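You operate a simulated robot arm through the tools that you are given. There is no shell and no other tool. Be economical: measure what you need, move in short steps, check, and stop when the job is done.

You run a simulated robot arm. Do the job below in one go: nothing can be reset, and whatever is moved stays where it is left.

Task
Test the board from the rest at its printed voltage and sort it by the tester's count.
Fine: three rows go in the yellow tray, fewer in the red, lying flat; pins move only with the supply off.

Only the result counts: the job must be done as asked and must still hold three seconds after the hand-in. Knocking over, shifting, dropping, spilling or breaking anything else fails it.

Robot
A 6-joint arm with a two-finger parallel gripper, fixed in place. Base frame: the origin is at the foot of the arm, x ahead of it, y to its left, z up; the work surface is at about z = 0. Readings come in mm, rad, newtons and seconds.
With the tool pointing down near the work surface it reaches from about 140 to 580 mm from the base axis. Its first joint turns from -1.152 to 1.152 rad. Payload 2.1 kg.
Tool frame: the origin (TCP) lies between the finger pads and is the grasp point; the fingertips stand 30 mm ahead of it; z points along the fingers, y is the line along which they close. Largest opening 94 mm; finger width 28, thickness 10; the body of the gripper, 50 by 96 mm, starts 55 mm behind the TCP.
Orientation is told as [roll, pitch, yaw] about the base's x, y, z axes, in that order, counted from this pose: with the fingers straight down and closing along the base's y, the tool's x points along the base's -x, its y along +y and its z along -z.

Tools
- The arm moves only by the tool servo_tool. Its argument "steps" is a list of rows, each a list of 7 numbers: the shift along the tool's x, y, z in units of 200 mm (1.0 is 200 mm), then the turn, a rotation vector about the tool's x, y, z in units of 90 degrees (1.0 is 90 degrees), then the opening in per cent of the stroke, from 0 (shut) to 100 (fully open). In form: [[tx, ty, tz, rx, ry, rz, claw], ...]. A call has 1 to 8 rows; each row is the pose to reach, as a shift and turn from the pose commanded when the call began, along the tool's axes at that moment. A call with a number of a shift or a turn outside -1 to 1 is refused whole. A row lasts 0.2 s, in which the tool goes at most 50 mm and 0.15 rad; a call with a longer step from one row to the next is refused whole, and so is a gripper value outside its range. A pose out of reach is approached as far as the arm can. The call stops where the force on the tool passes 90 N (or 10 N more than at its start, if that is more) or the arm is blocked; 0.2 s more then pass. Each finger travels about 72 mm/s and halts on what it meets, pressing with about 35 N; the grip force reading is that of the motor and also rises with nothing between the fingers. The clock runs only during rows and for 0.2 s after the last one: add rows that repeat a pose to give the fingers time. It gives the time, the measured TCP pose, the force on the tool (base axes), the opening and the grip force at its end, in the units of the frame above (readings bear some noise).
- Cameras (640 x 400 px; columns grow to the right, rows downward): "scene" is fixed at [78.2, -393.8, 489.8]; the picture's right is [0.52, -0.86, 0.00], its down [-0.45, -0.27, -0.85] and it looks along [0.73, 0.44, -0.52] (base axes); focal length 214 px, centre (320, 200). "wrist" rides on the gripper at [76, 14, -102] in the tool frame; the picture's right is [-0.18, 0.98, 0.00], its down [-0.75, -0.14, -0.64] and it looks along [-0.63, -0.12, 0.77] (tool axes); focal length 243 px, centre (320, 200). There is no depth. A picture from a camera that has moved, and an enlarged one, comes with that camera's place and axes in the base frame and with its lens.
- snapshot(camera): a new picture of that camera. It takes no simulated time.
- zoom(camera, box): a new picture of the part [left, top, right, bottom] of that camera's present view, enlarged. It takes no simulated time.
- hand_in(): hands the job in; it is judged then, once.

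Work in short steps. Places have to be worked out from the pictures, the camera data and where the tool is seen: move nearer, look again, correct. Check each grasp and each placing, and mend what went wrong. You have 120 turns and 68 pictures in all, those below and enlarged ones among them. Open the gripper and draw the arm clear of the work before you hand the job in, unless the task says otherwise; then end with one line.

The tools are called after "Call:" as a command line: name --pt "numbers of a row" for each row, then --argument value for the rest, lists and objects as JSON in quotes. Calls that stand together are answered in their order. servo_tool: Moves the arm, as the interface text tells. Its arguments: {"type":"object","properties":{"steps":{"type":"array"}},"required":["steps"]} The other tools are called the same way: snapshot (camera) takes a picture; zoom (camera, box) takes an enlarged picture of a part of a camera's view; hand_in () hands the job in.

At the start:

```text
clock: 0.0
position: [270.2, -193.8, 370.6]
tcp_rot: [-0.003, 0.001, -0.001]
wrist_force: [-0.6, -0.7, -1.2]
width: 94.0
grip_force: 0.0
```

scene: 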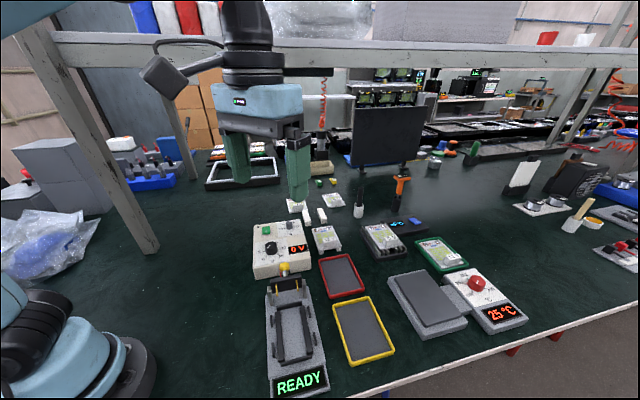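
wrist: 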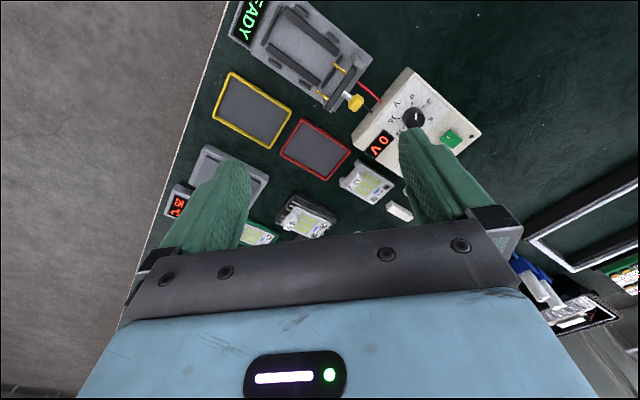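

I'll enlarge the scene's work area to identify the supply, tester, boards and rest.

Call:
zoom --camera "scene" --box '[230, 200, 390, 300]'

Call:
zoom --camera "scene" --box '[340, 190, 540, 340]'

Call:
zoom --camera "scene" --box '[230, 250, 410, 400]'

Call:
zoom --camera "wrist" --box '[220, 0, 500, 175]'

```text
4.00 times, centred on (310, 250) of scene
camera zoom: at [78.2, -393.8, 489.8], right [0.52, -0.86, 0.0], down [-0.45, -0.27, -0.85], along [0.73, 0.44, -0.52], focal length 858 px, centre (360, 0)
```

zoom: 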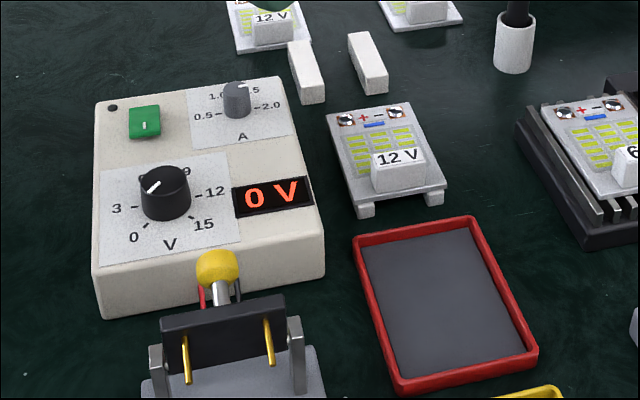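

```text
2.67 times, centred on (440, 265) of scene
camera zoom: at [78.2, -393.8, 489.8], right [0.52, -0.86, 0.0], down [-0.45, -0.27, -0.85], along [0.73, 0.44, -0.52], focal length 572 px, centre (0, 27)
```

zoom: 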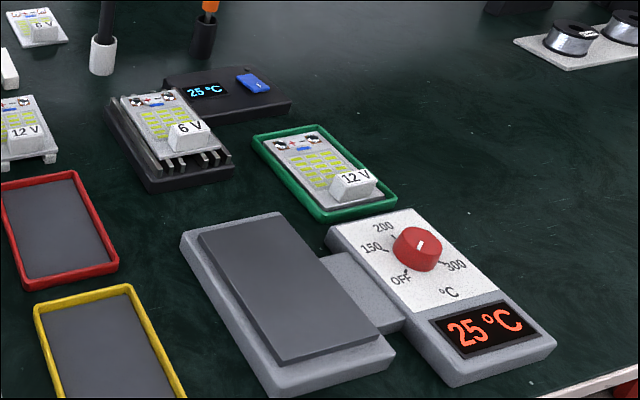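

```text
2.67 times, centred on (320, 325) of scene
camera zoom: at [78.2, -393.8, 489.8], right [0.52, -0.86, 0.0], down [-0.45, -0.27, -0.85], along [0.73, 0.44, -0.52], focal length 572 px, centre (320, -133)
```

zoom: 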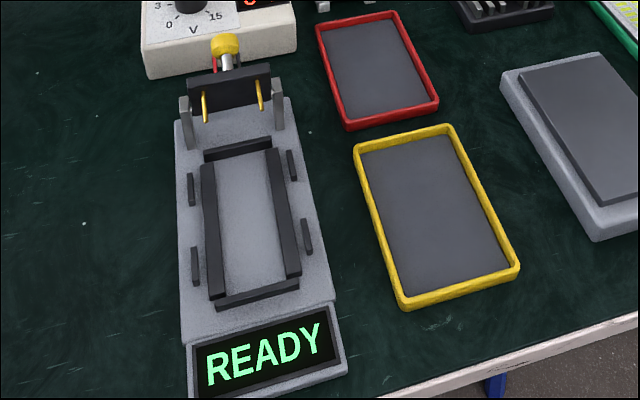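

```text
2.29 times, centred on (360, 88) of wrist
camera zoom: at [194.9, -178.9, 471.6], right [0.19, 0.98, 0.0], down [0.75, -0.14, 0.64], along [0.63, -0.12, -0.77], focal length 555 px, centre (229, 457)
```

zoom: 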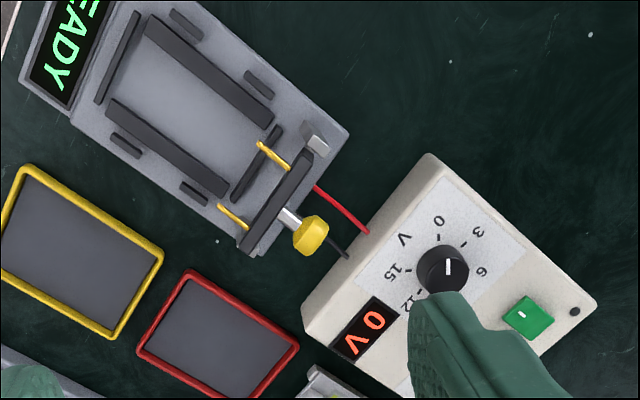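

The board on the two white bars next to the supply is the rest board, printed 12 V. I move over the supply/rest area for a closer look from the wrist camera.

Call:
servo_tool --pt "-0.16 0.08 0.09 0 0 0 100" --pt "-0.32 0.16 0.18 0 0 0 100" --pt "-0.48 0.24 0.27 0 0 0 100" --pt "-0.64 0.32 0.36 0 0 0 100" --pt "-0.8 0.4 0.45 0 0 0 100" --pt "-0.9 0.47 0.5 0 0 0 100"

Call:
snapshot --camera "wrist"

```text
clock: 1.4
position: [450.2, -100.6, 270.1]
tcp_rot: [-0.001, 0.001, -0.003]
wrist_force: [0.8, -0.1, 0.6]
width: 94.1
grip_force: 0.0
```

```text
61 pictures are left
camera wrist: at [375.8, -85.2, 371.9], right [0.19, 0.98, 0.0], down [0.75, -0.14, 0.64], along [0.63, -0.12, -0.77], focal length 243 px, centre (320, 200)
```

wrist: 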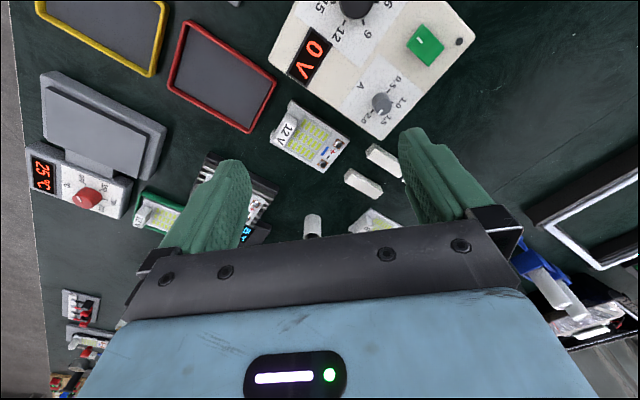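

Good view; I enlarge the board, the supply, and the rest for measuring.

Call:
zoom --camera "wrist" --box '[250, 80, 410, 200]'

Call:
zoom --camera "wrist" --box '[260, 0, 480, 140]'

```text
3.33 times, centred on (330, 140) of wrist
camera zoom: at [375.8, -85.2, 371.9], right [0.19, 0.98, 0.0], down [0.75, -0.14, 0.64], along [0.63, -0.12, -0.77], focal length 809 px, centre (287, 400)
```

zoom: 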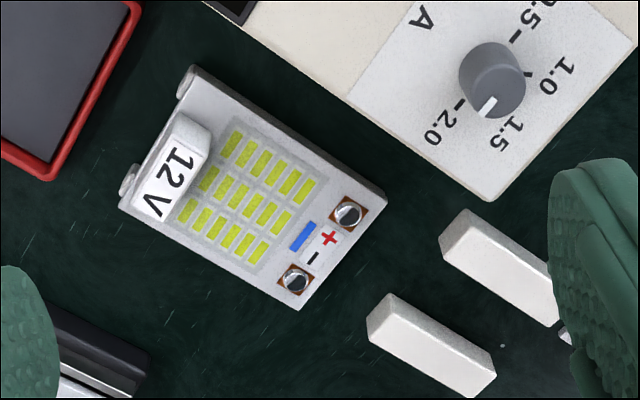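

```text
2.86 times, centred on (370, 70) of wrist
camera zoom: at [375.8, -85.2, 371.9], right [0.19, 0.98, 0.0], down [0.75, -0.14, 0.64], along [0.63, -0.12, -0.77], focal length 693 px, centre (177, 571)
```

zoom: 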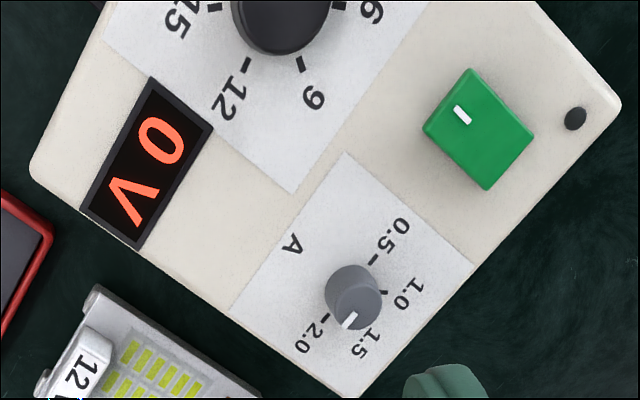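

Board top spans roughly (478,-147)–(604,-122), long axis at about 46°, with its grip block at the near end. Now I move to look closely at the tester along its axis.

Call:
servo_tool --pt "0.13 -0.08 0.04 0 0 -0.085 100" --pt "0.27 -0.15 0.08 0 0 -0.17 100" --pt "0.4 -0.22 0.12 0 0 -0.255 100" --pt "0.53 -0.3 0.16 0 0 -0.34 100" --pt "0.67 -0.37 0.2 0 0 -0.425 100" --pt "0.8 -0.45 0.25 0 0 -0.5 100" --pt "0.8 -0.45 0.25 0 0 -0.5 100"

Call:
snapshot --camera "wrist"

Call:
snapshot --camera "scene"

```text
clock: 3.0
position: [289.3, -189.9, 220.6]
tcp_rot: [-0.002, 0.001, 0.785]
wrist_force: [0.8, 0.1, 0.2]
width: 93.8
grip_force: 0.1
```

```text
58 pictures are left
camera wrist: at [225.7, -233.7, 321.6], right [-0.56, 0.83, 0.0], down [0.63, 0.43, 0.64], along [0.53, 0.36, -0.77], focal length 243 px, centre (320, 200)
```

wrist: 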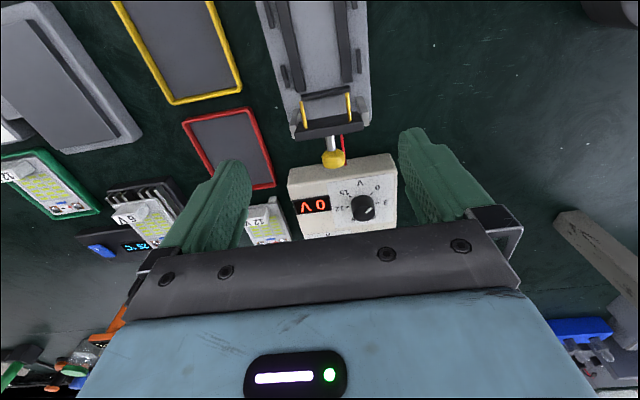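

```text
57 pictures are left
```

scene: 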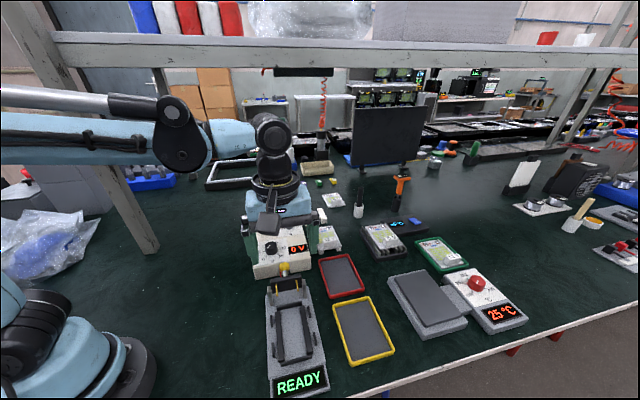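

I enlarge the tester in both views to triangulate the knob, pins and nest.

Call:
zoom --camera "wrist" --box '[240, 0, 400, 100]'

Call:
zoom --camera "wrist" --box '[270, 90, 430, 240]'

Call:
zoom --camera "scene" --box '[250, 250, 330, 320]'

```text
4.00 times, centred on (320, 50) of wrist
camera zoom: at [225.7, -233.7, 321.6], right [-0.56, 0.83, 0.0], down [0.63, 0.43, 0.64], along [0.53, 0.36, -0.77], focal length 970 px, centre (320, 800)
```

zoom: 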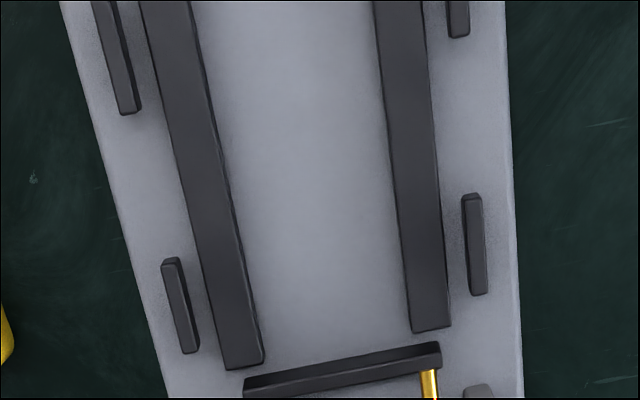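

```text
2.67 times, centred on (350, 165) of wrist
camera zoom: at [225.7, -233.7, 321.6], right [-0.56, 0.83, 0.0], down [0.63, 0.43, 0.64], along [0.53, 0.36, -0.77], focal length 647 px, centre (240, 293)
```

zoom: 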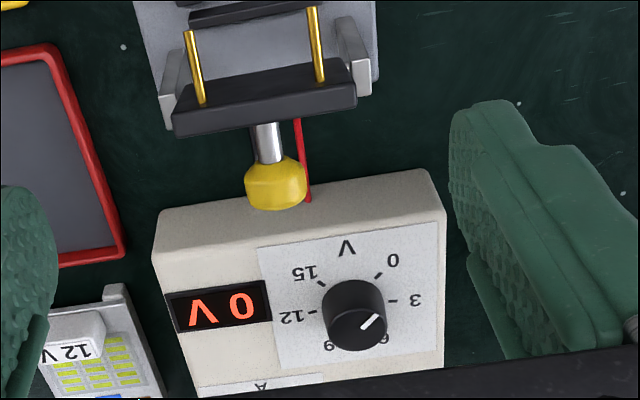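

```text
5.71 times, centred on (290, 285) of scene
camera zoom: at [78.2, -393.8, 489.8], right [0.52, -0.86, 0.0], down [-0.45, -0.27, -0.85], along [0.73, 0.44, -0.52], focal length 1226 px, centre (491, -286)
```

zoom: 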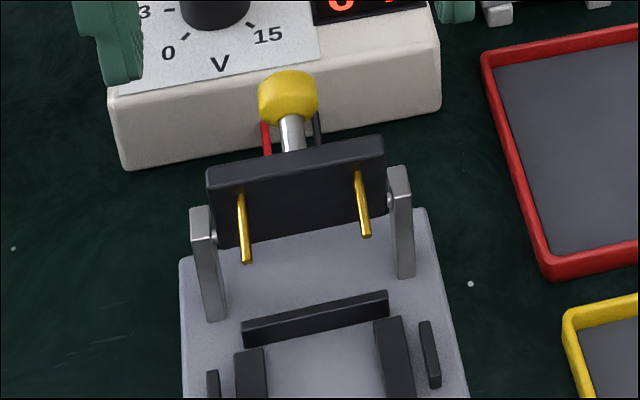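

The lever stands up with its knob near (327,-147,92); it must fold toward the nest. Next I move over the supply's dial to read the pointer closely.

Call:
servo_tool --pt "-0.21 0.035 0.0 0 0 0 100" --pt "-0.42 0.07 0.0 0 0 0 100" --pt "-0.63 0.11 0.05 0 0 0 100" --pt "-0.845 0.145 0.1 0 0 0 100" --pt "-0.845 0.145 0.1 0 0 0 100"

Call:
snapshot --camera "wrist"

Call:
zoom --camera "wrist" --box '[220, 20, 440, 180]'

```text
clock: 4.2
position: [391.0, -49.0, 200.0]
tcp_rot: [-0.003, 0.001, 0.784]
wrist_force: [0.3, -0.9, -0.2]
width: 94.3
grip_force: 0.1
```

```text
53 pictures are left
camera wrist: at [327.4, -92.6, 301.1], right [-0.56, 0.83, 0.0], down [0.63, 0.43, 0.64], along [0.53, 0.36, -0.77], focal length 243 px, centre (320, 200)
```

wrist: 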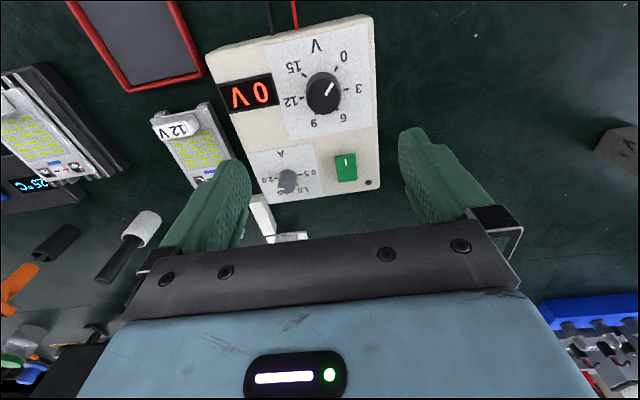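

```text
2.50 times, centred on (330, 100) of wrist
camera zoom: at [327.4, -92.6, 301.1], right [-0.56, 0.83, 0.0], down [0.63, 0.43, 0.64], along [0.53, 0.36, -0.77], focal length 606 px, centre (295, 450)
```

zoom: 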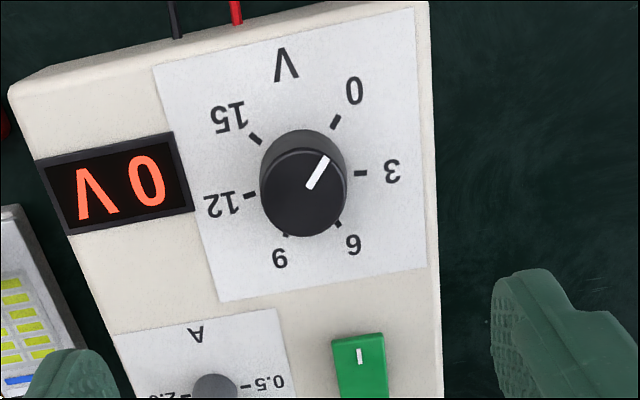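

The pointer is at 0; dial centre ≈ (384,-50), panel z ≈ 50, knob top ≈ 70, 54° clockwise per 3 V, so 216° clockwise for 12 V. I descend around the knob at yaw 54°, opening ~60 mm, and check before closing.

Call:
servo_tool --pt "0.015 0.01 0.12 0 0 -0.05 80" --pt "0.031 0.021 0.25 0 0 -0.1 64" --pt "0.031 0.021 0.4 0 0 -0.1 64" --pt "0.031 0.021 0.5 0 0 -0.1 64" --pt "0.031 0.021 0.57 0 0 -0.1 64" --pt "0.031 0.021 0.57 0 0 -0.1 64"

Call:
snapshot --camera "wrist"

```text
clock: 5.6
position: [382.4, -50.7, 84.7]
tcp_rot: [-0.002, 0.002, 0.941]
wrist_force: [-0.5, 0.2, -0.1]
width: 60.2
grip_force: 0.0
```

```text
51 pictures are left
camera wrist: at [326.9, -103.8, 185.9], right [-0.69, 0.73, 0.0], down [0.56, 0.53, 0.64], along [0.47, 0.44, -0.77], focal length 243 px, centre (320, 200)
```

wrist: 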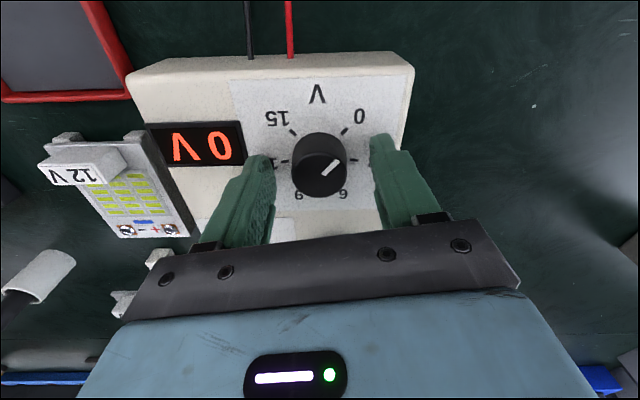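

The knob sits centred between the fingers, so I close on it.

Call:
servo_tool --pt "0 0 0 0 0 0 20" --pt "0 0 0 0 0 0 20" --pt "0 0 0 0 0 0 20"

Call:
snapshot --camera "wrist"

```text
clock: 6.4
position: [383.0, -52.9, 84.2]
tcp_rot: [-0.004, 0.002, 0.942]
wrist_force: [6.3, -3.6, -6.9]
width: 32.7
grip_force: 45.0
```

```text
50 pictures are left
camera wrist: at [327.1, -103.9, 186.1], right [-0.69, 0.73, 0.0], down [0.56, 0.53, 0.64], along [0.47, 0.44, -0.77], focal length 243 px, centre (320, 200)
```

wrist: 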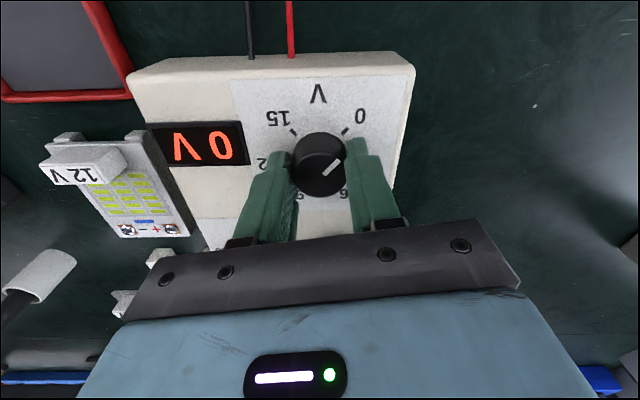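

Gripped (32.7 mm). I turn clockwise 54° first (7 rows of ~7.7°).

Call:
servo_tool --pt "0 0 0 0 0 0.086 20" --pt "0 0 0 0 0 0.172 20" --pt "0 0 0 0 0 0.258 20" --pt "0 0 0 0 0 0.344 20" --pt "0 0 0 0 0 0.43 20" --pt "0 0 0 0 0 0.516 20" --pt "0 0 0 0 0 0.6 20"

Call:
servo_tool --pt "0 0 0 0 0 0.086 20" --pt "0 0 0 0 0 0.172 20" --pt "0 0 0 0 0 0.258 20" --pt "0 0 0 0 0 0.344 20" --pt "0 0 0 0 0 0.43 20" --pt "0 0 0 0 0 0.516 20" --pt "0 0 0 0 0 0.6 20"

Call:
snapshot --camera "wrist"

```text
clock: 8.0
position: [383.1, -51.0, 85.2]
tcp_rot: [0.0, 0.0, -0.003]
wrist_force: [0.5, 7.4, -25.4]
width: 32.8
grip_force: 45.1
```

```text
clock: 9.6
position: [382.3, -50.2, 85.0]
tcp_rot: [0.002, -0.001, -0.947]
wrist_force: [0.9, 19.8, 2.3]
width: 32.6
grip_force: 45.4
```

```text
49 pictures are left
camera wrist: at [350.4, 19.5, 187.4], right [0.91, 0.43, 0.0], down [0.32, -0.7, 0.64], along [0.28, -0.58, -0.77], focal length 243 px, centre (320, 200)
```

wrist: 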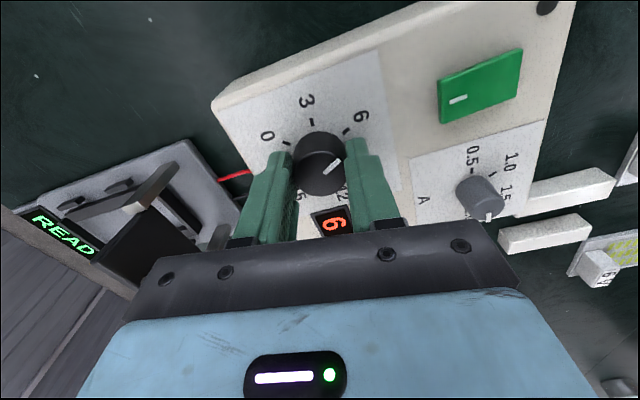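

The display follows the knob: 6 V after 108°. I release, turn back, and re-grip for the second half.

Call:
servo_tool --pt "0 0 0 0 0 0 64" --pt "0 0 0 0 0 0 64" --pt "0 0 0 0 0 -0.09 64" --pt "0 0 0 0 0 -0.18 64" --pt "0 0 0 0 0 -0.27 64" --pt "0 0 0 0 0 -0.36 64" --pt "0 0 0 0 0 -0.45 64" --pt "0 0 0 0 0 -0.54 64"

Call:
servo_tool --pt "0 0 0 0 0 -0.09 64" --pt "0 0 0 0 0 -0.18 64" --pt "0 0 0 0 0 -0.27 64" --pt "0 0 0 0 0 -0.36 64" --pt "0 0 0 0 0 -0.45 64" --pt "0 0 0 0 0 -0.54 64" --pt "0 0 0 0 0 -0.6 64" --pt "0 0 0 0 0 -0.66 64"

Call:
servo_tool --pt "0 0 0 0 0 0 20" --pt "0 0 0 0 0 0 20" --pt "0 0 0 0 0 0 20"

Call:
servo_tool --pt "0 0 0 0 0 0.086 20" --pt "0 0 0 0 0 0.172 20" --pt "0 0 0 0 0 0.258 20" --pt "0 0 0 0 0 0.344 20" --pt "0 0 0 0 0 0.43 20" --pt "0 0 0 0 0 0.516 20" --pt "0 0 0 0 0 0.6 20"

Call:
servo_tool --pt "0 0 0 0 0 0.086 20" --pt "0 0 0 0 0 0.172 20" --pt "0 0 0 0 0 0.258 20" --pt "0 0 0 0 0 0.344 20" --pt "0 0 0 0 0 0.43 20" --pt "0 0 0 0 0 0.516 20" --pt "0 0 0 0 0 0.6 20"

Call:
snapshot --camera "wrist"

```text
clock: 11.4
position: [382.4, -52.5, 85.9]
tcp_rot: [-0.001, -0.001, -0.093]
wrist_force: [0.0, 0.5, -0.5]
width: 60.4
grip_force: 0.1
```

```text
clock: 13.2
position: [382.3, -52.1, 85.4]
tcp_rot: [-0.001, 0.002, 0.945]
wrist_force: [-1.2, 1.3, 1.0]
width: 60.3
grip_force: 0.1
```

```text
clock: 14.0
position: [381.8, -52.6, 85.0]
tcp_rot: [-0.002, 0.001, 0.94]
wrist_force: [-0.1, -0.4, -0.1]
width: 32.9
grip_force: 44.8
```

```text
clock: 15.6
position: [383.0, -51.6, 84.7]
tcp_rot: [-0.001, 0.001, -0.004]
wrist_force: [-6.8, 16.1, 22.7]
width: 33.0
grip_force: 45.2
```

```text
clock: 17.2
position: [382.0, -51.0, 86.0]
tcp_rot: [0.005, -0.001, -0.945]
wrist_force: [6.0, 18.9, -18.6]
width: 32.6
grip_force: 45.1
```

```text
48 pictures are left
camera wrist: at [350.3, 19.5, 187.5], right [0.9, 0.43, 0.0], down [0.32, -0.69, 0.64], along [0.28, -0.58, -0.77], focal length 243 px, centre (320, 200)
```

wrist: 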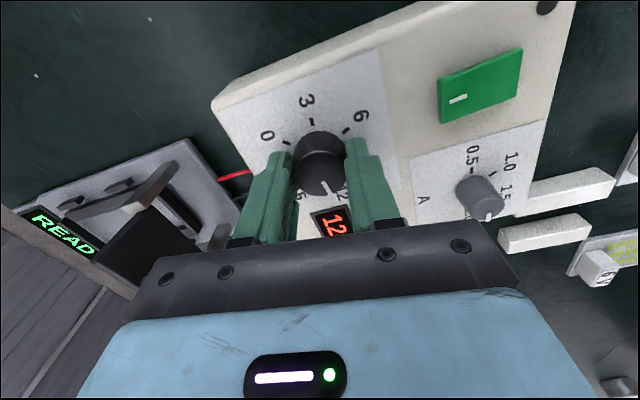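

Reads 12 V. I release, lift, and verify the reading and switch state.

Call:
servo_tool --pt "0 0 0 0 0 0 64" --pt "0 0 0 0 0 0 64" --pt "0 0 -0.15 0 0 0 70" --pt "0 0 -0.3 0 0 0 80" --pt "0 0 -0.45 0 0 0 90" --pt "0 0 -0.6 0 0 0 100"

Call:
snapshot --camera "wrist"

Call:
zoom --camera "wrist" --box '[260, 20, 500, 170]'

Call:
zoom --camera "scene" --box '[245, 215, 325, 265]'

```text
clock: 18.6
position: [383.9, -50.5, 205.8]
tcp_rot: [0.0, -0.002, -0.943]
wrist_force: [0.5, 0.3, -0.7]
width: 93.8
grip_force: 0.2
```

```text
47 pictures are left
camera wrist: at [351.6, 20.3, 307.7], right [0.9, 0.43, 0.0], down [0.33, -0.69, 0.64], along [0.28, -0.58, -0.77], focal length 243 px, centre (320, 200)
```

wrist: 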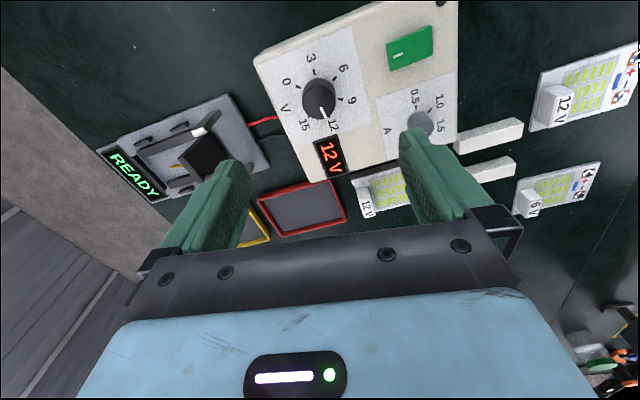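

```text
2.67 times, centred on (380, 95) of wrist
camera zoom: at [351.6, 20.3, 307.7], right [0.9, 0.43, 0.0], down [0.33, -0.69, 0.64], along [0.28, -0.58, -0.77], focal length 647 px, centre (160, 480)
```

zoom: 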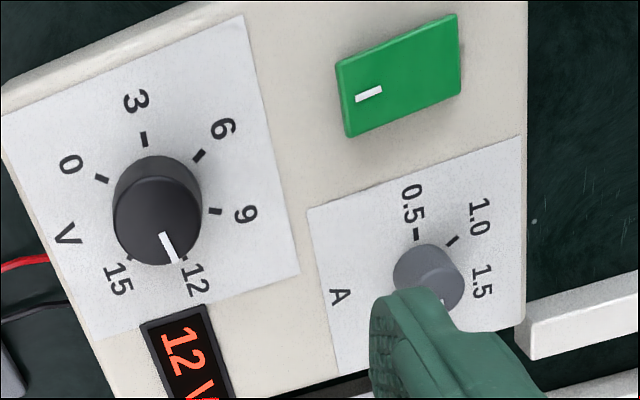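

```text
8.00 times, centred on (285, 240) of scene
camera zoom: at [78.2, -393.8, 489.8], right [0.52, -0.86, 0.0], down [-0.45, -0.27, -0.85], along [0.73, 0.44, -0.52], focal length 1716 px, centre (600, -120)
```

zoom: 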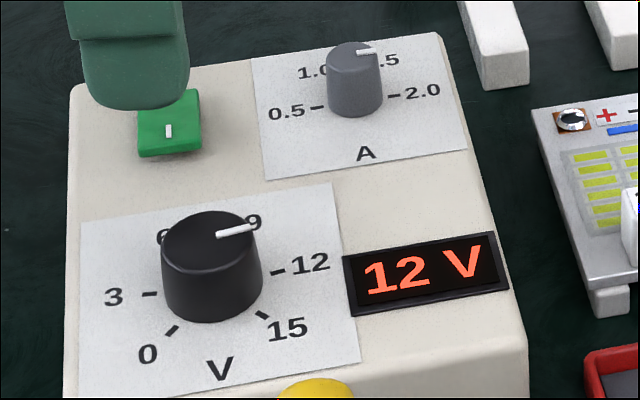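

Supply set at 12 V; the rocker's marked end seems raised (off). Now I go above the rest board's grip block with yaw ≈ -46° and look.

Call:
servo_tool --pt "-0.2 0.04 0.0 0 0 -0.02 100" --pt "-0.4 0.08 0.0 0 0 -0.04 100" --pt "-0.6 0.12 0.1 0 0 -0.06 100" --pt "-0.75 0.15 0.2 0 0 -0.08 80" --pt "-0.838 0.17 0.3 0 0 -0.091 60" --pt "-0.838 0.17 0.375 0 0 -0.091 53" --pt "-0.838 0.17 0.375 0 0 -0.091 53"

Call:
snapshot --camera "wrist"

Call:
zoom --camera "wrist" --box '[220, 40, 460, 190]'

```text
clock: 20.2
position: [509.7, -167.4, 129.8]
tcp_rot: [0.0, -0.002, -0.801]
wrist_force: [0.1, 0.0, 0.3]
width: 49.9
grip_force: 0.0
```

```text
44 pictures are left
camera wrist: at [467.2, -102.7, 231.6], right [0.83, 0.55, 0.0], down [0.42, -0.64, 0.64], along [0.36, -0.54, -0.77], focal length 243 px, centre (320, 200)
```

wrist: 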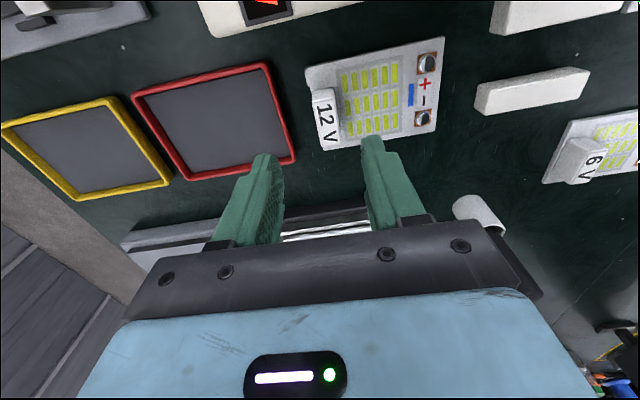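

```text
2.67 times, centred on (340, 115) of wrist
camera zoom: at [467.2, -102.7, 231.6], right [0.83, 0.55, 0.0], down [0.42, -0.64, 0.64], along [0.36, -0.54, -0.77], focal length 647 px, centre (267, 427)
```

zoom: 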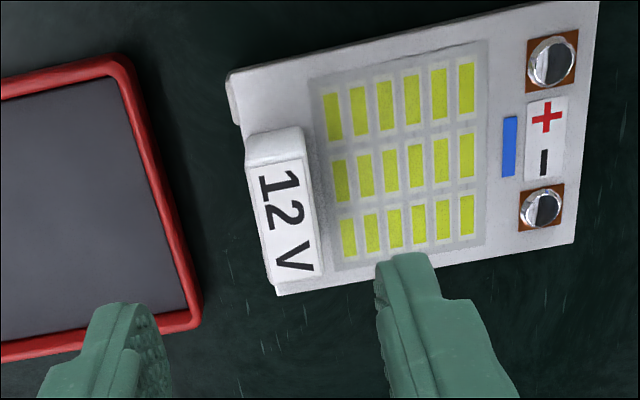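

The grip block centre works out near (514,-163), board top z≈20, block top ≈43, board axis 45°. I descend with ~42 mm opening, stopping with tips just above the block's base, then look.

Call:
servo_tool --pt "0 0.031 0.05 0 0 -0.01 45" --pt "0 0.031 0.15 0 0 -0.01 45" --pt "0 0.031 0.25 0 0 -0.01 45" --pt "0 0.031 0.25 0 0 -0.01 45"

Call:
snapshot --camera "wrist"

Call:
zoom --camera "scene" --box '[290, 200, 390, 265]'

```text
clock: 21.2
position: [513.0, -162.5, 80.4]
tcp_rot: [0.0, -0.005, -0.786]
wrist_force: [-0.5, -0.1, 0.2]
width: 42.4
grip_force: 0.1
```

```text
42 pictures are left
camera wrist: at [469.1, -98.5, 182.6], right [0.82, 0.57, 0.0], down [0.43, -0.63, 0.64], along [0.36, -0.53, -0.77], focal length 243 px, centre (320, 200)
```

wrist: 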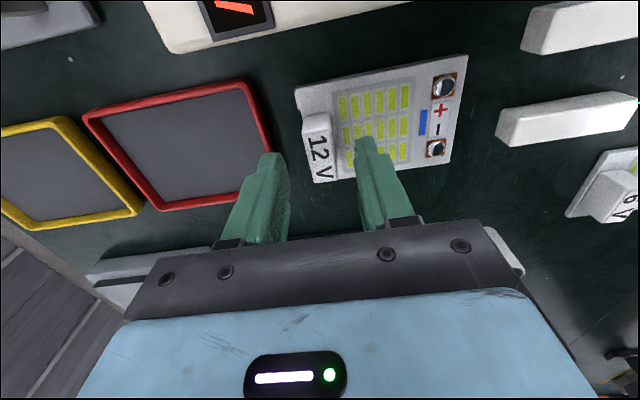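

```text
6.15 times, centred on (340, 232) of scene
camera zoom: at [78.2, -393.8, 489.8], right [0.52, -0.86, 0.0], down [-0.45, -0.27, -0.85], along [0.73, 0.44, -0.52], focal length 1320 px, centre (197, 0)
```

zoom: 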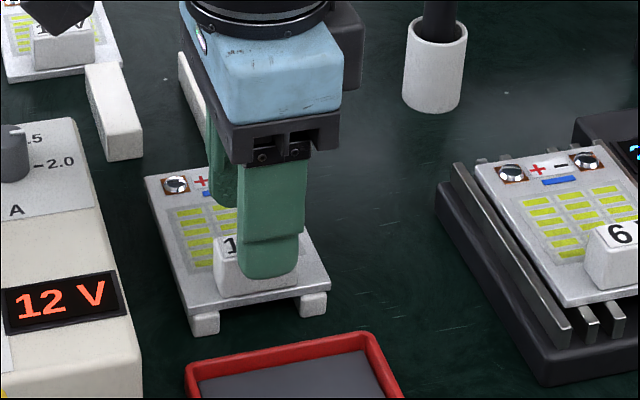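

Scene projection confirms alignment with the block. I descend 24 mm more and close.

Call:
servo_tool --pt "0 0 0.06 0 0 0 45" --pt "0 0 0.12 0 0 0 45" --pt "0 0 0.12 0 0 0 45"

Call:
snapshot --camera "wrist"

```text
clock: 22.0
position: [513.5, -162.9, 57.2]
tcp_rot: [-0.001, -0.002, -0.788]
wrist_force: [0.2, -0.2, -1.7]
width: 42.2
grip_force: 0.1
```

```text
40 pictures are left
camera wrist: at [469.9, -98.8, 158.9], right [0.83, 0.56, 0.0], down [0.43, -0.63, 0.64], along [0.36, -0.53, -0.77], focal length 243 px, centre (320, 200)
```

wrist: 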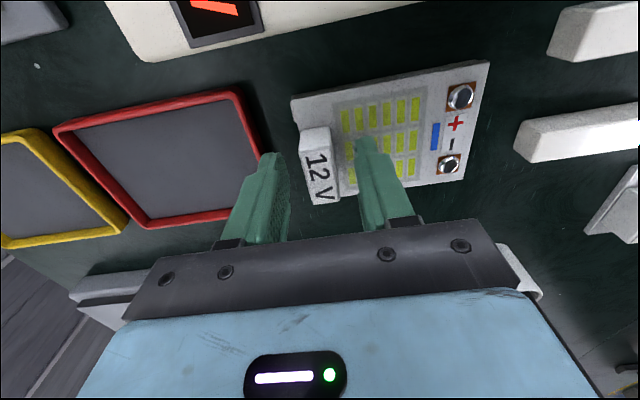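

Fingers straddle the block. I close.

Call:
servo_tool --pt "0 0 0 0 0 0 0" --pt "0 0 0 0 0 0 0" --pt "0 0 0 0 0 0 0"

Call:
zoom --camera "wrist" --box '[220, 40, 500, 240]'

```text
clock: 22.8
position: [513.3, -163.1, 57.0]
tcp_rot: [-0.001, -0.001, -0.785]
wrist_force: [1.0, 0.4, -0.1]
width: 17.1
grip_force: 34.7
```

```text
2.00 times, centred on (360, 140) of wrist
camera zoom: at [469.9, -98.8, 159.1], right [0.83, 0.56, 0.0], down [0.43, -0.63, 0.64], along [0.36, -0.53, -0.77], focal length 485 px, centre (240, 320)
```

zoom: 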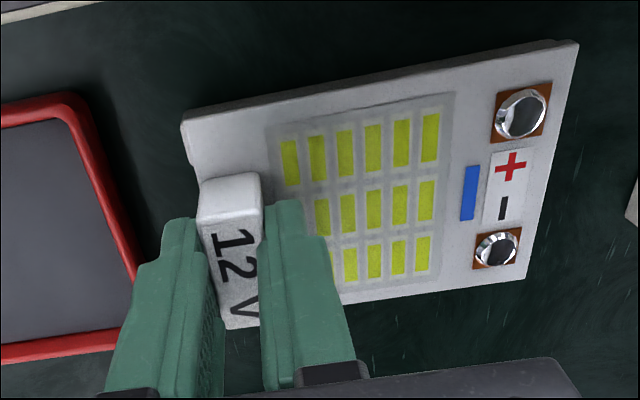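

Gripped at 17 mm. I lift straight up and check the board hangs level.

Call:
servo_tool --pt "0 0 -0.05 0 0 0 0" --pt "0 0 -0.15 0 0 0 0" --pt "0 0 -0.3 0 0 0 0" --pt "0 0 -0.45 0 0 0 0" --pt "0 0 -0.6 0 0 0 0" --pt "0 0 -0.72 0 0 0 0"

Call:
snapshot --camera "wrist"

Call:
zoom --camera "scene" --box '[280, 140, 400, 260]'

```text
clock: 24.2
position: [512.3, -162.8, 200.4]
tcp_rot: [0.0, -0.003, -0.786]
wrist_force: [-0.1, 0.0, -0.7]
width: 16.9
grip_force: 34.9
```

```text
38 pictures are left
camera wrist: at [468.3, -98.8, 302.7], right [0.83, 0.56, 0.0], down [0.43, -0.63, 0.64], along [0.36, -0.53, -0.77], focal length 243 px, centre (320, 200)
```

wrist: 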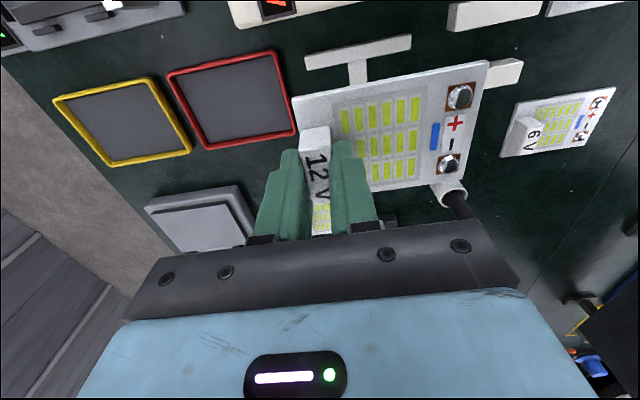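

```text
3.33 times, centred on (340, 200) of scene
camera zoom: at [78.2, -393.8, 489.8], right [0.52, -0.86, 0.0], down [-0.45, -0.27, -0.85], along [0.73, 0.44, -0.52], focal length 715 px, centre (253, 200)
```

zoom: 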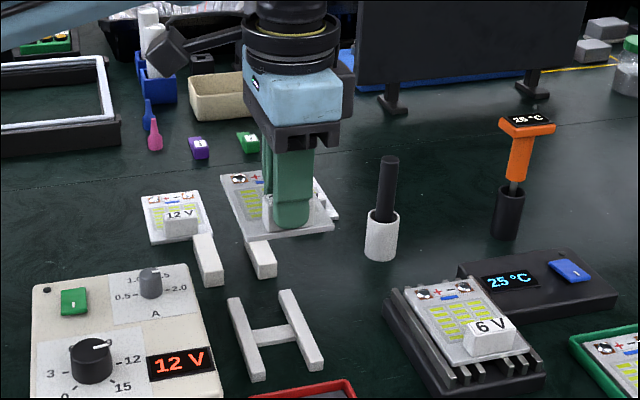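

Level and secure. I carry it high over to the tester in two moves.

Call:
servo_tool --pt "0.09 -0.165 0 0 0 0 0" --pt "0.18 -0.33 0 0 0 0 0" --pt "0.27 -0.495 0 0 0 0 0" --pt "0.36 -0.657 0 0 0 0 0"

Call:
servo_tool --pt "0.09 -0.165 0 0 0 0 0" --pt "0.18 -0.33 0 0 0 0 0" --pt "0.27 -0.495 0 0 0 0 0" --pt "0.36 -0.657 0 0 0 0 0" --pt "0.36 -0.657 0 0 0 0 0"

Call:
snapshot --camera "wrist"

Call:
zoom --camera "scene" --box '[220, 200, 380, 400]'

```text
clock: 25.2
position: [367.1, -207.4, 199.7]
tcp_rot: [0.0, -0.002, -0.785]
wrist_force: [-0.1, 0.6, 0.1]
width: 16.8
grip_force: 34.9
```

```text
clock: 26.4
position: [225.2, -247.4, 200.2]
tcp_rot: [0.0, -0.002, -0.787]
wrist_force: [-0.4, 0.2, -0.3]
width: 17.0
grip_force: 34.7
```

```text
36 pictures are left
camera wrist: at [182.9, -183.1, 301.4], right [0.82, 0.57, 0.0], down [0.43, -0.63, 0.64], along [0.36, -0.53, -0.77], focal length 243 px, centre (320, 200)
```

wrist: 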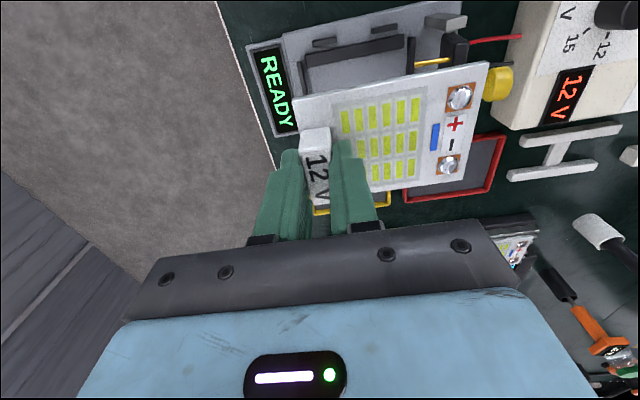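

```text
2.00 times, centred on (300, 300) of scene
camera zoom: at [78.2, -393.8, 489.8], right [0.52, -0.86, 0.0], down [-0.45, -0.27, -0.85], along [0.73, 0.44, -0.52], focal length 429 px, centre (360, 0)
```

zoom: 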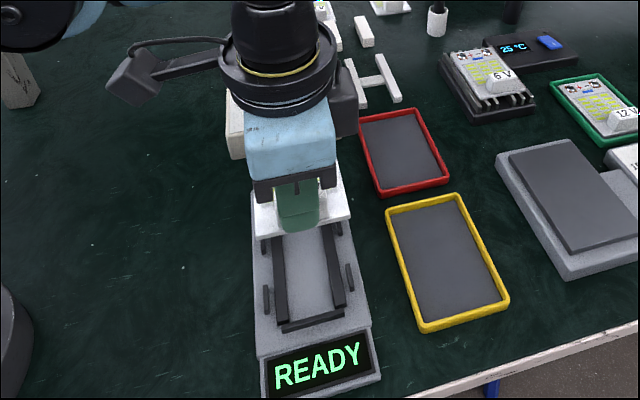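

Board hangs over the tester. The raised pins overhang the nest end slightly, so I'll approach lowered but shifted back, then slide forward. First enlarge the nest edges.

Call:
zoom --camera "wrist" --box '[240, 0, 530, 180]'

Call:
zoom --camera "scene" --box '[260, 295, 350, 385]'

```text
2.21 times, centred on (385, 90) of wrist
camera zoom: at [182.9, -183.1, 301.4], right [0.82, 0.57, 0.0], down [0.43, -0.63, 0.64], along [0.36, -0.53, -0.77], focal length 535 px, centre (177, 443)
```

zoom: 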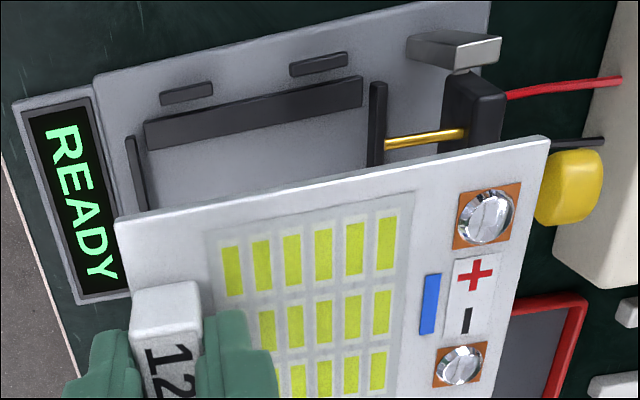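

```text
4.44 times, centred on (305, 340) of scene
camera zoom: at [78.2, -393.8, 489.8], right [0.52, -0.86, 0.0], down [-0.45, -0.27, -0.85], along [0.73, 0.44, -0.52], focal length 953 px, centre (387, -422)
```

zoom: 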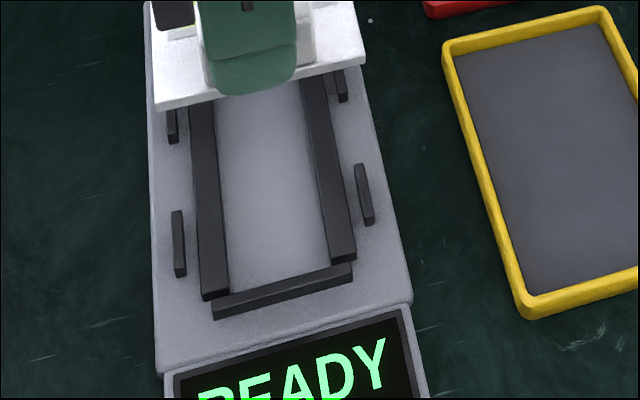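

Measured in the tool frame, the nest centre is about (+2.5 x, −2 y) from the board. I shift back 22 mm along the axis and descend to board height ≈58 (below the pins).

Call:
servo_tool --pt "0.012 -0.11 0 0 0 0 0" --pt "0.012 -0.11 0.15 0 0 0 0" --pt "0.012 -0.11 0.3 0 0 0 0" --pt "0.012 -0.11 0.42 0 0 0 0" --pt "0.012 -0.11 0.54 0 0 0 0" --pt "0.012 -0.11 0.54 0 0 0 0"

Call:
zoom --camera "wrist" --box '[240, 0, 560, 200]'

Call:
zoom --camera "scene" --box '[240, 240, 360, 390]'

```text
clock: 27.8
position: [208.5, -260.0, 92.4]
tcp_rot: [0.001, -0.002, -0.787]
wrist_force: [-0.2, -0.2, -0.3]
width: 16.8
grip_force: 35.1
```

```text
2.00 times, centred on (400, 100) of wrist
camera zoom: at [164.9, -197.4, 193.5], right [0.83, 0.56, 0.0], down [0.43, -0.63, 0.64], along [0.36, -0.53, -0.77], focal length 485 px, centre (160, 400)
```

zoom: 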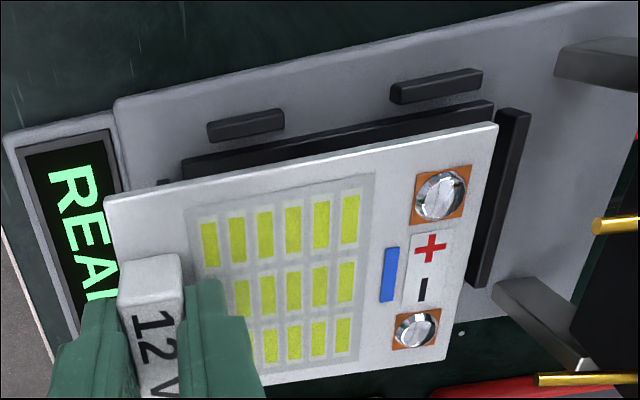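

```text
2.67 times, centred on (300, 315) of scene
camera zoom: at [78.2, -393.8, 489.8], right [0.52, -0.86, 0.0], down [-0.45, -0.27, -0.85], along [0.73, 0.44, -0.52], focal length 572 px, centre (373, -107)
```

zoom: 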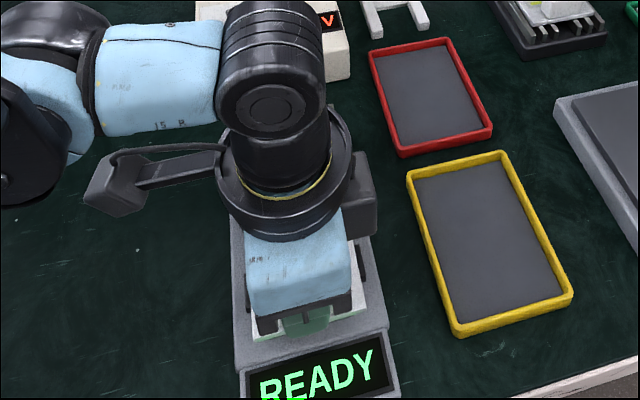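

I enlarge the stop/clip edges next to the board for fine alignment.

Call:
zoom --camera "wrist" --box '[420, 20, 520, 160]'

Call:
zoom --camera "wrist" --box '[280, 30, 380, 120]'

```text
2.86 times, centred on (470, 90) of wrist
camera zoom: at [164.9, -197.4, 193.5], right [0.83, 0.56, 0.0], down [0.43, -0.63, 0.64], along [0.36, -0.53, -0.77], focal length 693 px, centre (-109, 514)
```

zoom: 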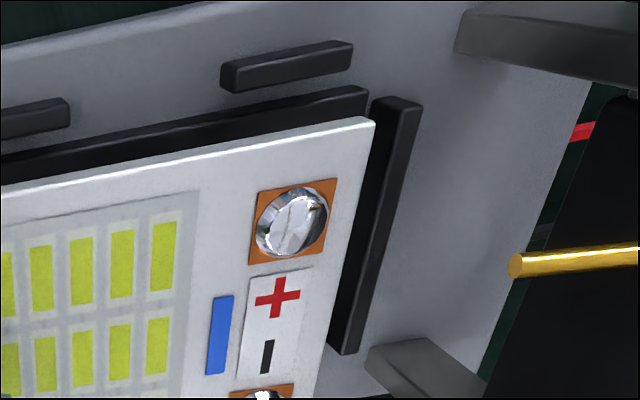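

```text
4.44 times, centred on (330, 75) of wrist
camera zoom: at [164.9, -197.4, 193.5], right [0.83, 0.56, 0.0], down [0.43, -0.63, 0.64], along [0.36, -0.53, -0.77], focal length 1078 px, centre (276, 756)
```

zoom: 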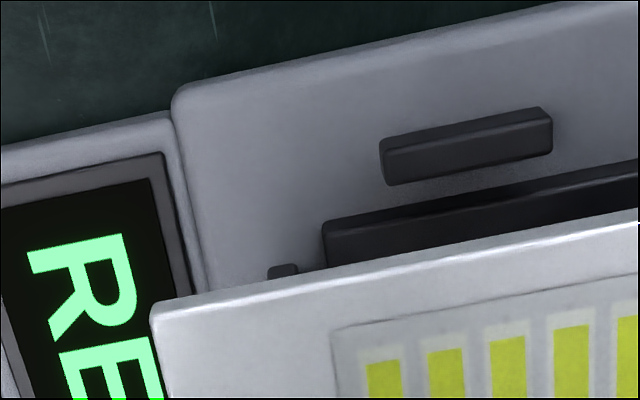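

Clips run parallel to the board; the board needs ~20 mm forward. I lower 12 mm more, slide forward under the pins, and look again.

Call:
servo_tool --pt "0 0 0.06 0 0 0 0" --pt "0 0.05 0.06 0 0 0 0" --pt "0 0.1 0.06 0 0 0 0" --pt "0 0.1 0.06 0 0 0 0"

Call:
zoom --camera "wrist" --box '[400, 20, 540, 160]'

Call:
zoom --camera "wrist" --box '[260, 20, 400, 160]'

```text
clock: 28.8
position: [223.4, -247.7, 82.1]
tcp_rot: [-0.001, -0.003, -0.786]
wrist_force: [0.1, 0.0, -1.0]
width: 17.0
grip_force: 34.8
```

```text
2.86 times, centred on (470, 90) of wrist
camera zoom: at [179.6, -182.5, 183.5], right [0.82, 0.57, 0.0], down [0.43, -0.63, 0.64], along [0.36, -0.53, -0.77], focal length 693 px, centre (-109, 514)
```

zoom: 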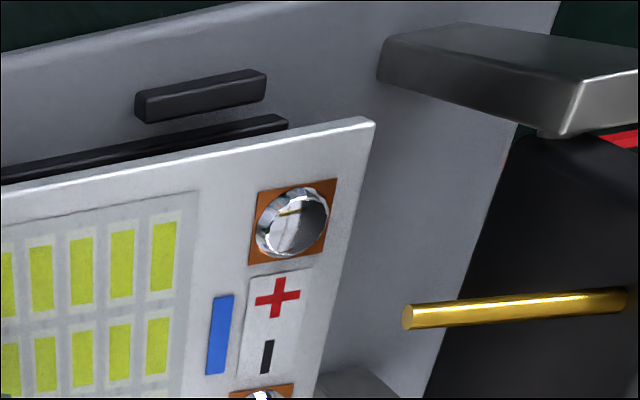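

```text
2.86 times, centred on (330, 90) of wrist
camera zoom: at [179.6, -182.5, 183.5], right [0.82, 0.57, 0.0], down [0.43, -0.63, 0.64], along [0.36, -0.53, -0.77], focal length 693 px, centre (291, 514)
```

zoom: 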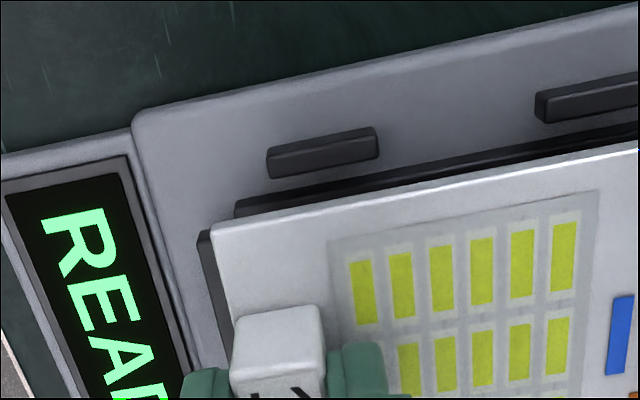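

Gaps look about 1.5–2 mm on each side. I lower in small steps, watching force.

Call:
servo_tool --pt "0 0 0.03 0 0 0 0" --pt "0 0 0.06 0 0 0 0" --pt "0 0 0.06 0 0 0 0"

Call:
zoom --camera "wrist" --box '[270, 40, 510, 190]'

```text
clock: 29.6
position: [222.9, -246.7, 69.1]
tcp_rot: [0.0, -0.002, -0.784]
wrist_force: [0.6, 0.4, -0.7]
width: 16.9
grip_force: 34.9
```

```text
2.67 times, centred on (390, 115) of wrist
camera zoom: at [179.3, -182.2, 170.8], right [0.82, 0.57, 0.0], down [0.43, -0.63, 0.64], along [0.36, -0.53, -0.77], focal length 647 px, centre (133, 427)
```

zoom: 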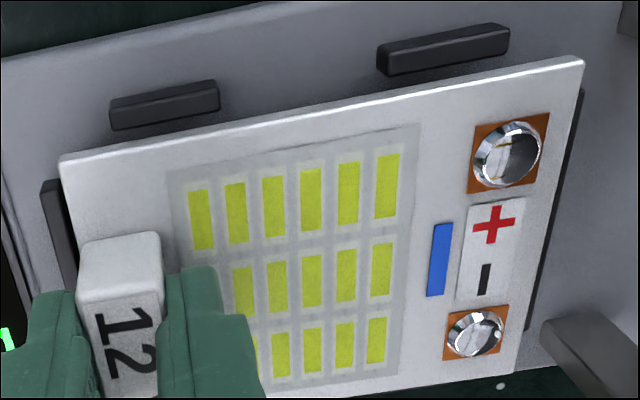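

Centred between the stops (offset ≈0). I continue down gently.

Call:
servo_tool --pt "0 0 0.015 0 0 0 0" --pt "0 0 0.025 0 0 0 0" --pt "0 0 0.025 0 0 0 0"

Call:
servo_tool --pt "0 0 0.01 0 0 0 0" --pt "0 0 0.01 0 0 0 0"

Call:
zoom --camera "wrist" --box '[270, 40, 510, 190]'

```text
clock: 30.4
position: [221.4, -246.5, 63.3]
tcp_rot: [0.001, -0.001, -0.786]
wrist_force: [-0.1, -0.9, -0.3]
width: 16.9
grip_force: 34.4
```

```text
clock: 31.0
position: [223.1, -246.4, 61.6]
tcp_rot: [0.0, -0.002, -0.785]
wrist_force: [0.0, 0.3, 0.1]
width: 16.9
grip_force: 34.7
```

```text
2.67 times, centred on (390, 115) of wrist
camera zoom: at [179.4, -181.9, 163.7], right [0.82, 0.57, 0.0], down [0.43, -0.63, 0.64], along [0.36, -0.53, -0.77], focal length 647 px, centre (133, 427)
```

zoom: 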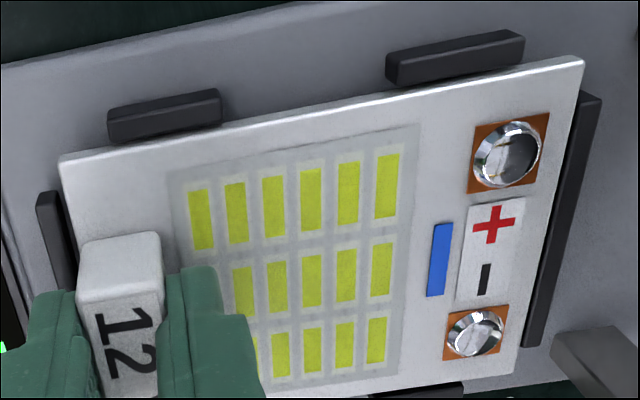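

Stops and clips show small even margins. Continue in 2 mm increments until contact.

Call:
servo_tool --pt "0 0 0.01 0 0 0 0" --pt "0 0 0.01 0 0 0 0"

Call:
servo_tool --pt "0 0 0.01 0 0 0 0" --pt "0 0 0.01 0 0 0 0"

Call:
zoom --camera "wrist" --box '[270, 40, 510, 220]'

```text
clock: 31.6
position: [222.5, -247.3, 59.4]
tcp_rot: [0.001, -0.002, -0.785]
wrist_force: [-0.3, 3.7, 24.3]
width: 16.8
grip_force: 35.2
```

```text
clock: 32.2
position: [222.5, -247.6, 58.6]
tcp_rot: [-0.001, -0.001, -0.784]
wrist_force: [0.7, 1.4, 23.8]
width: 17.1
grip_force: 35.6
```

```text
2.22 times, centred on (390, 130) of wrist
camera zoom: at [179.5, -182.3, 159.7], right [0.82, 0.57, 0.0], down [0.43, -0.63, 0.64], along [0.36, -0.53, -0.77], focal length 539 px, centre (164, 356)
```

zoom: 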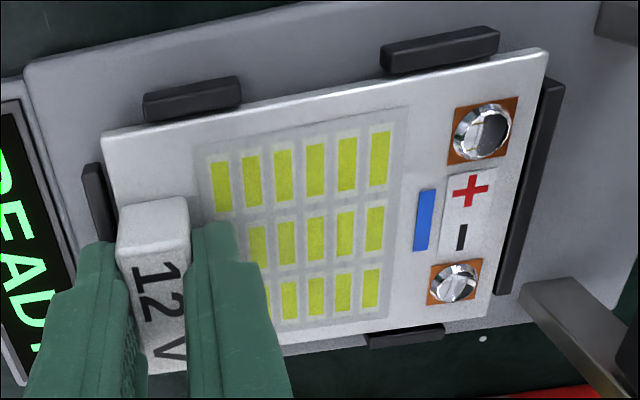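

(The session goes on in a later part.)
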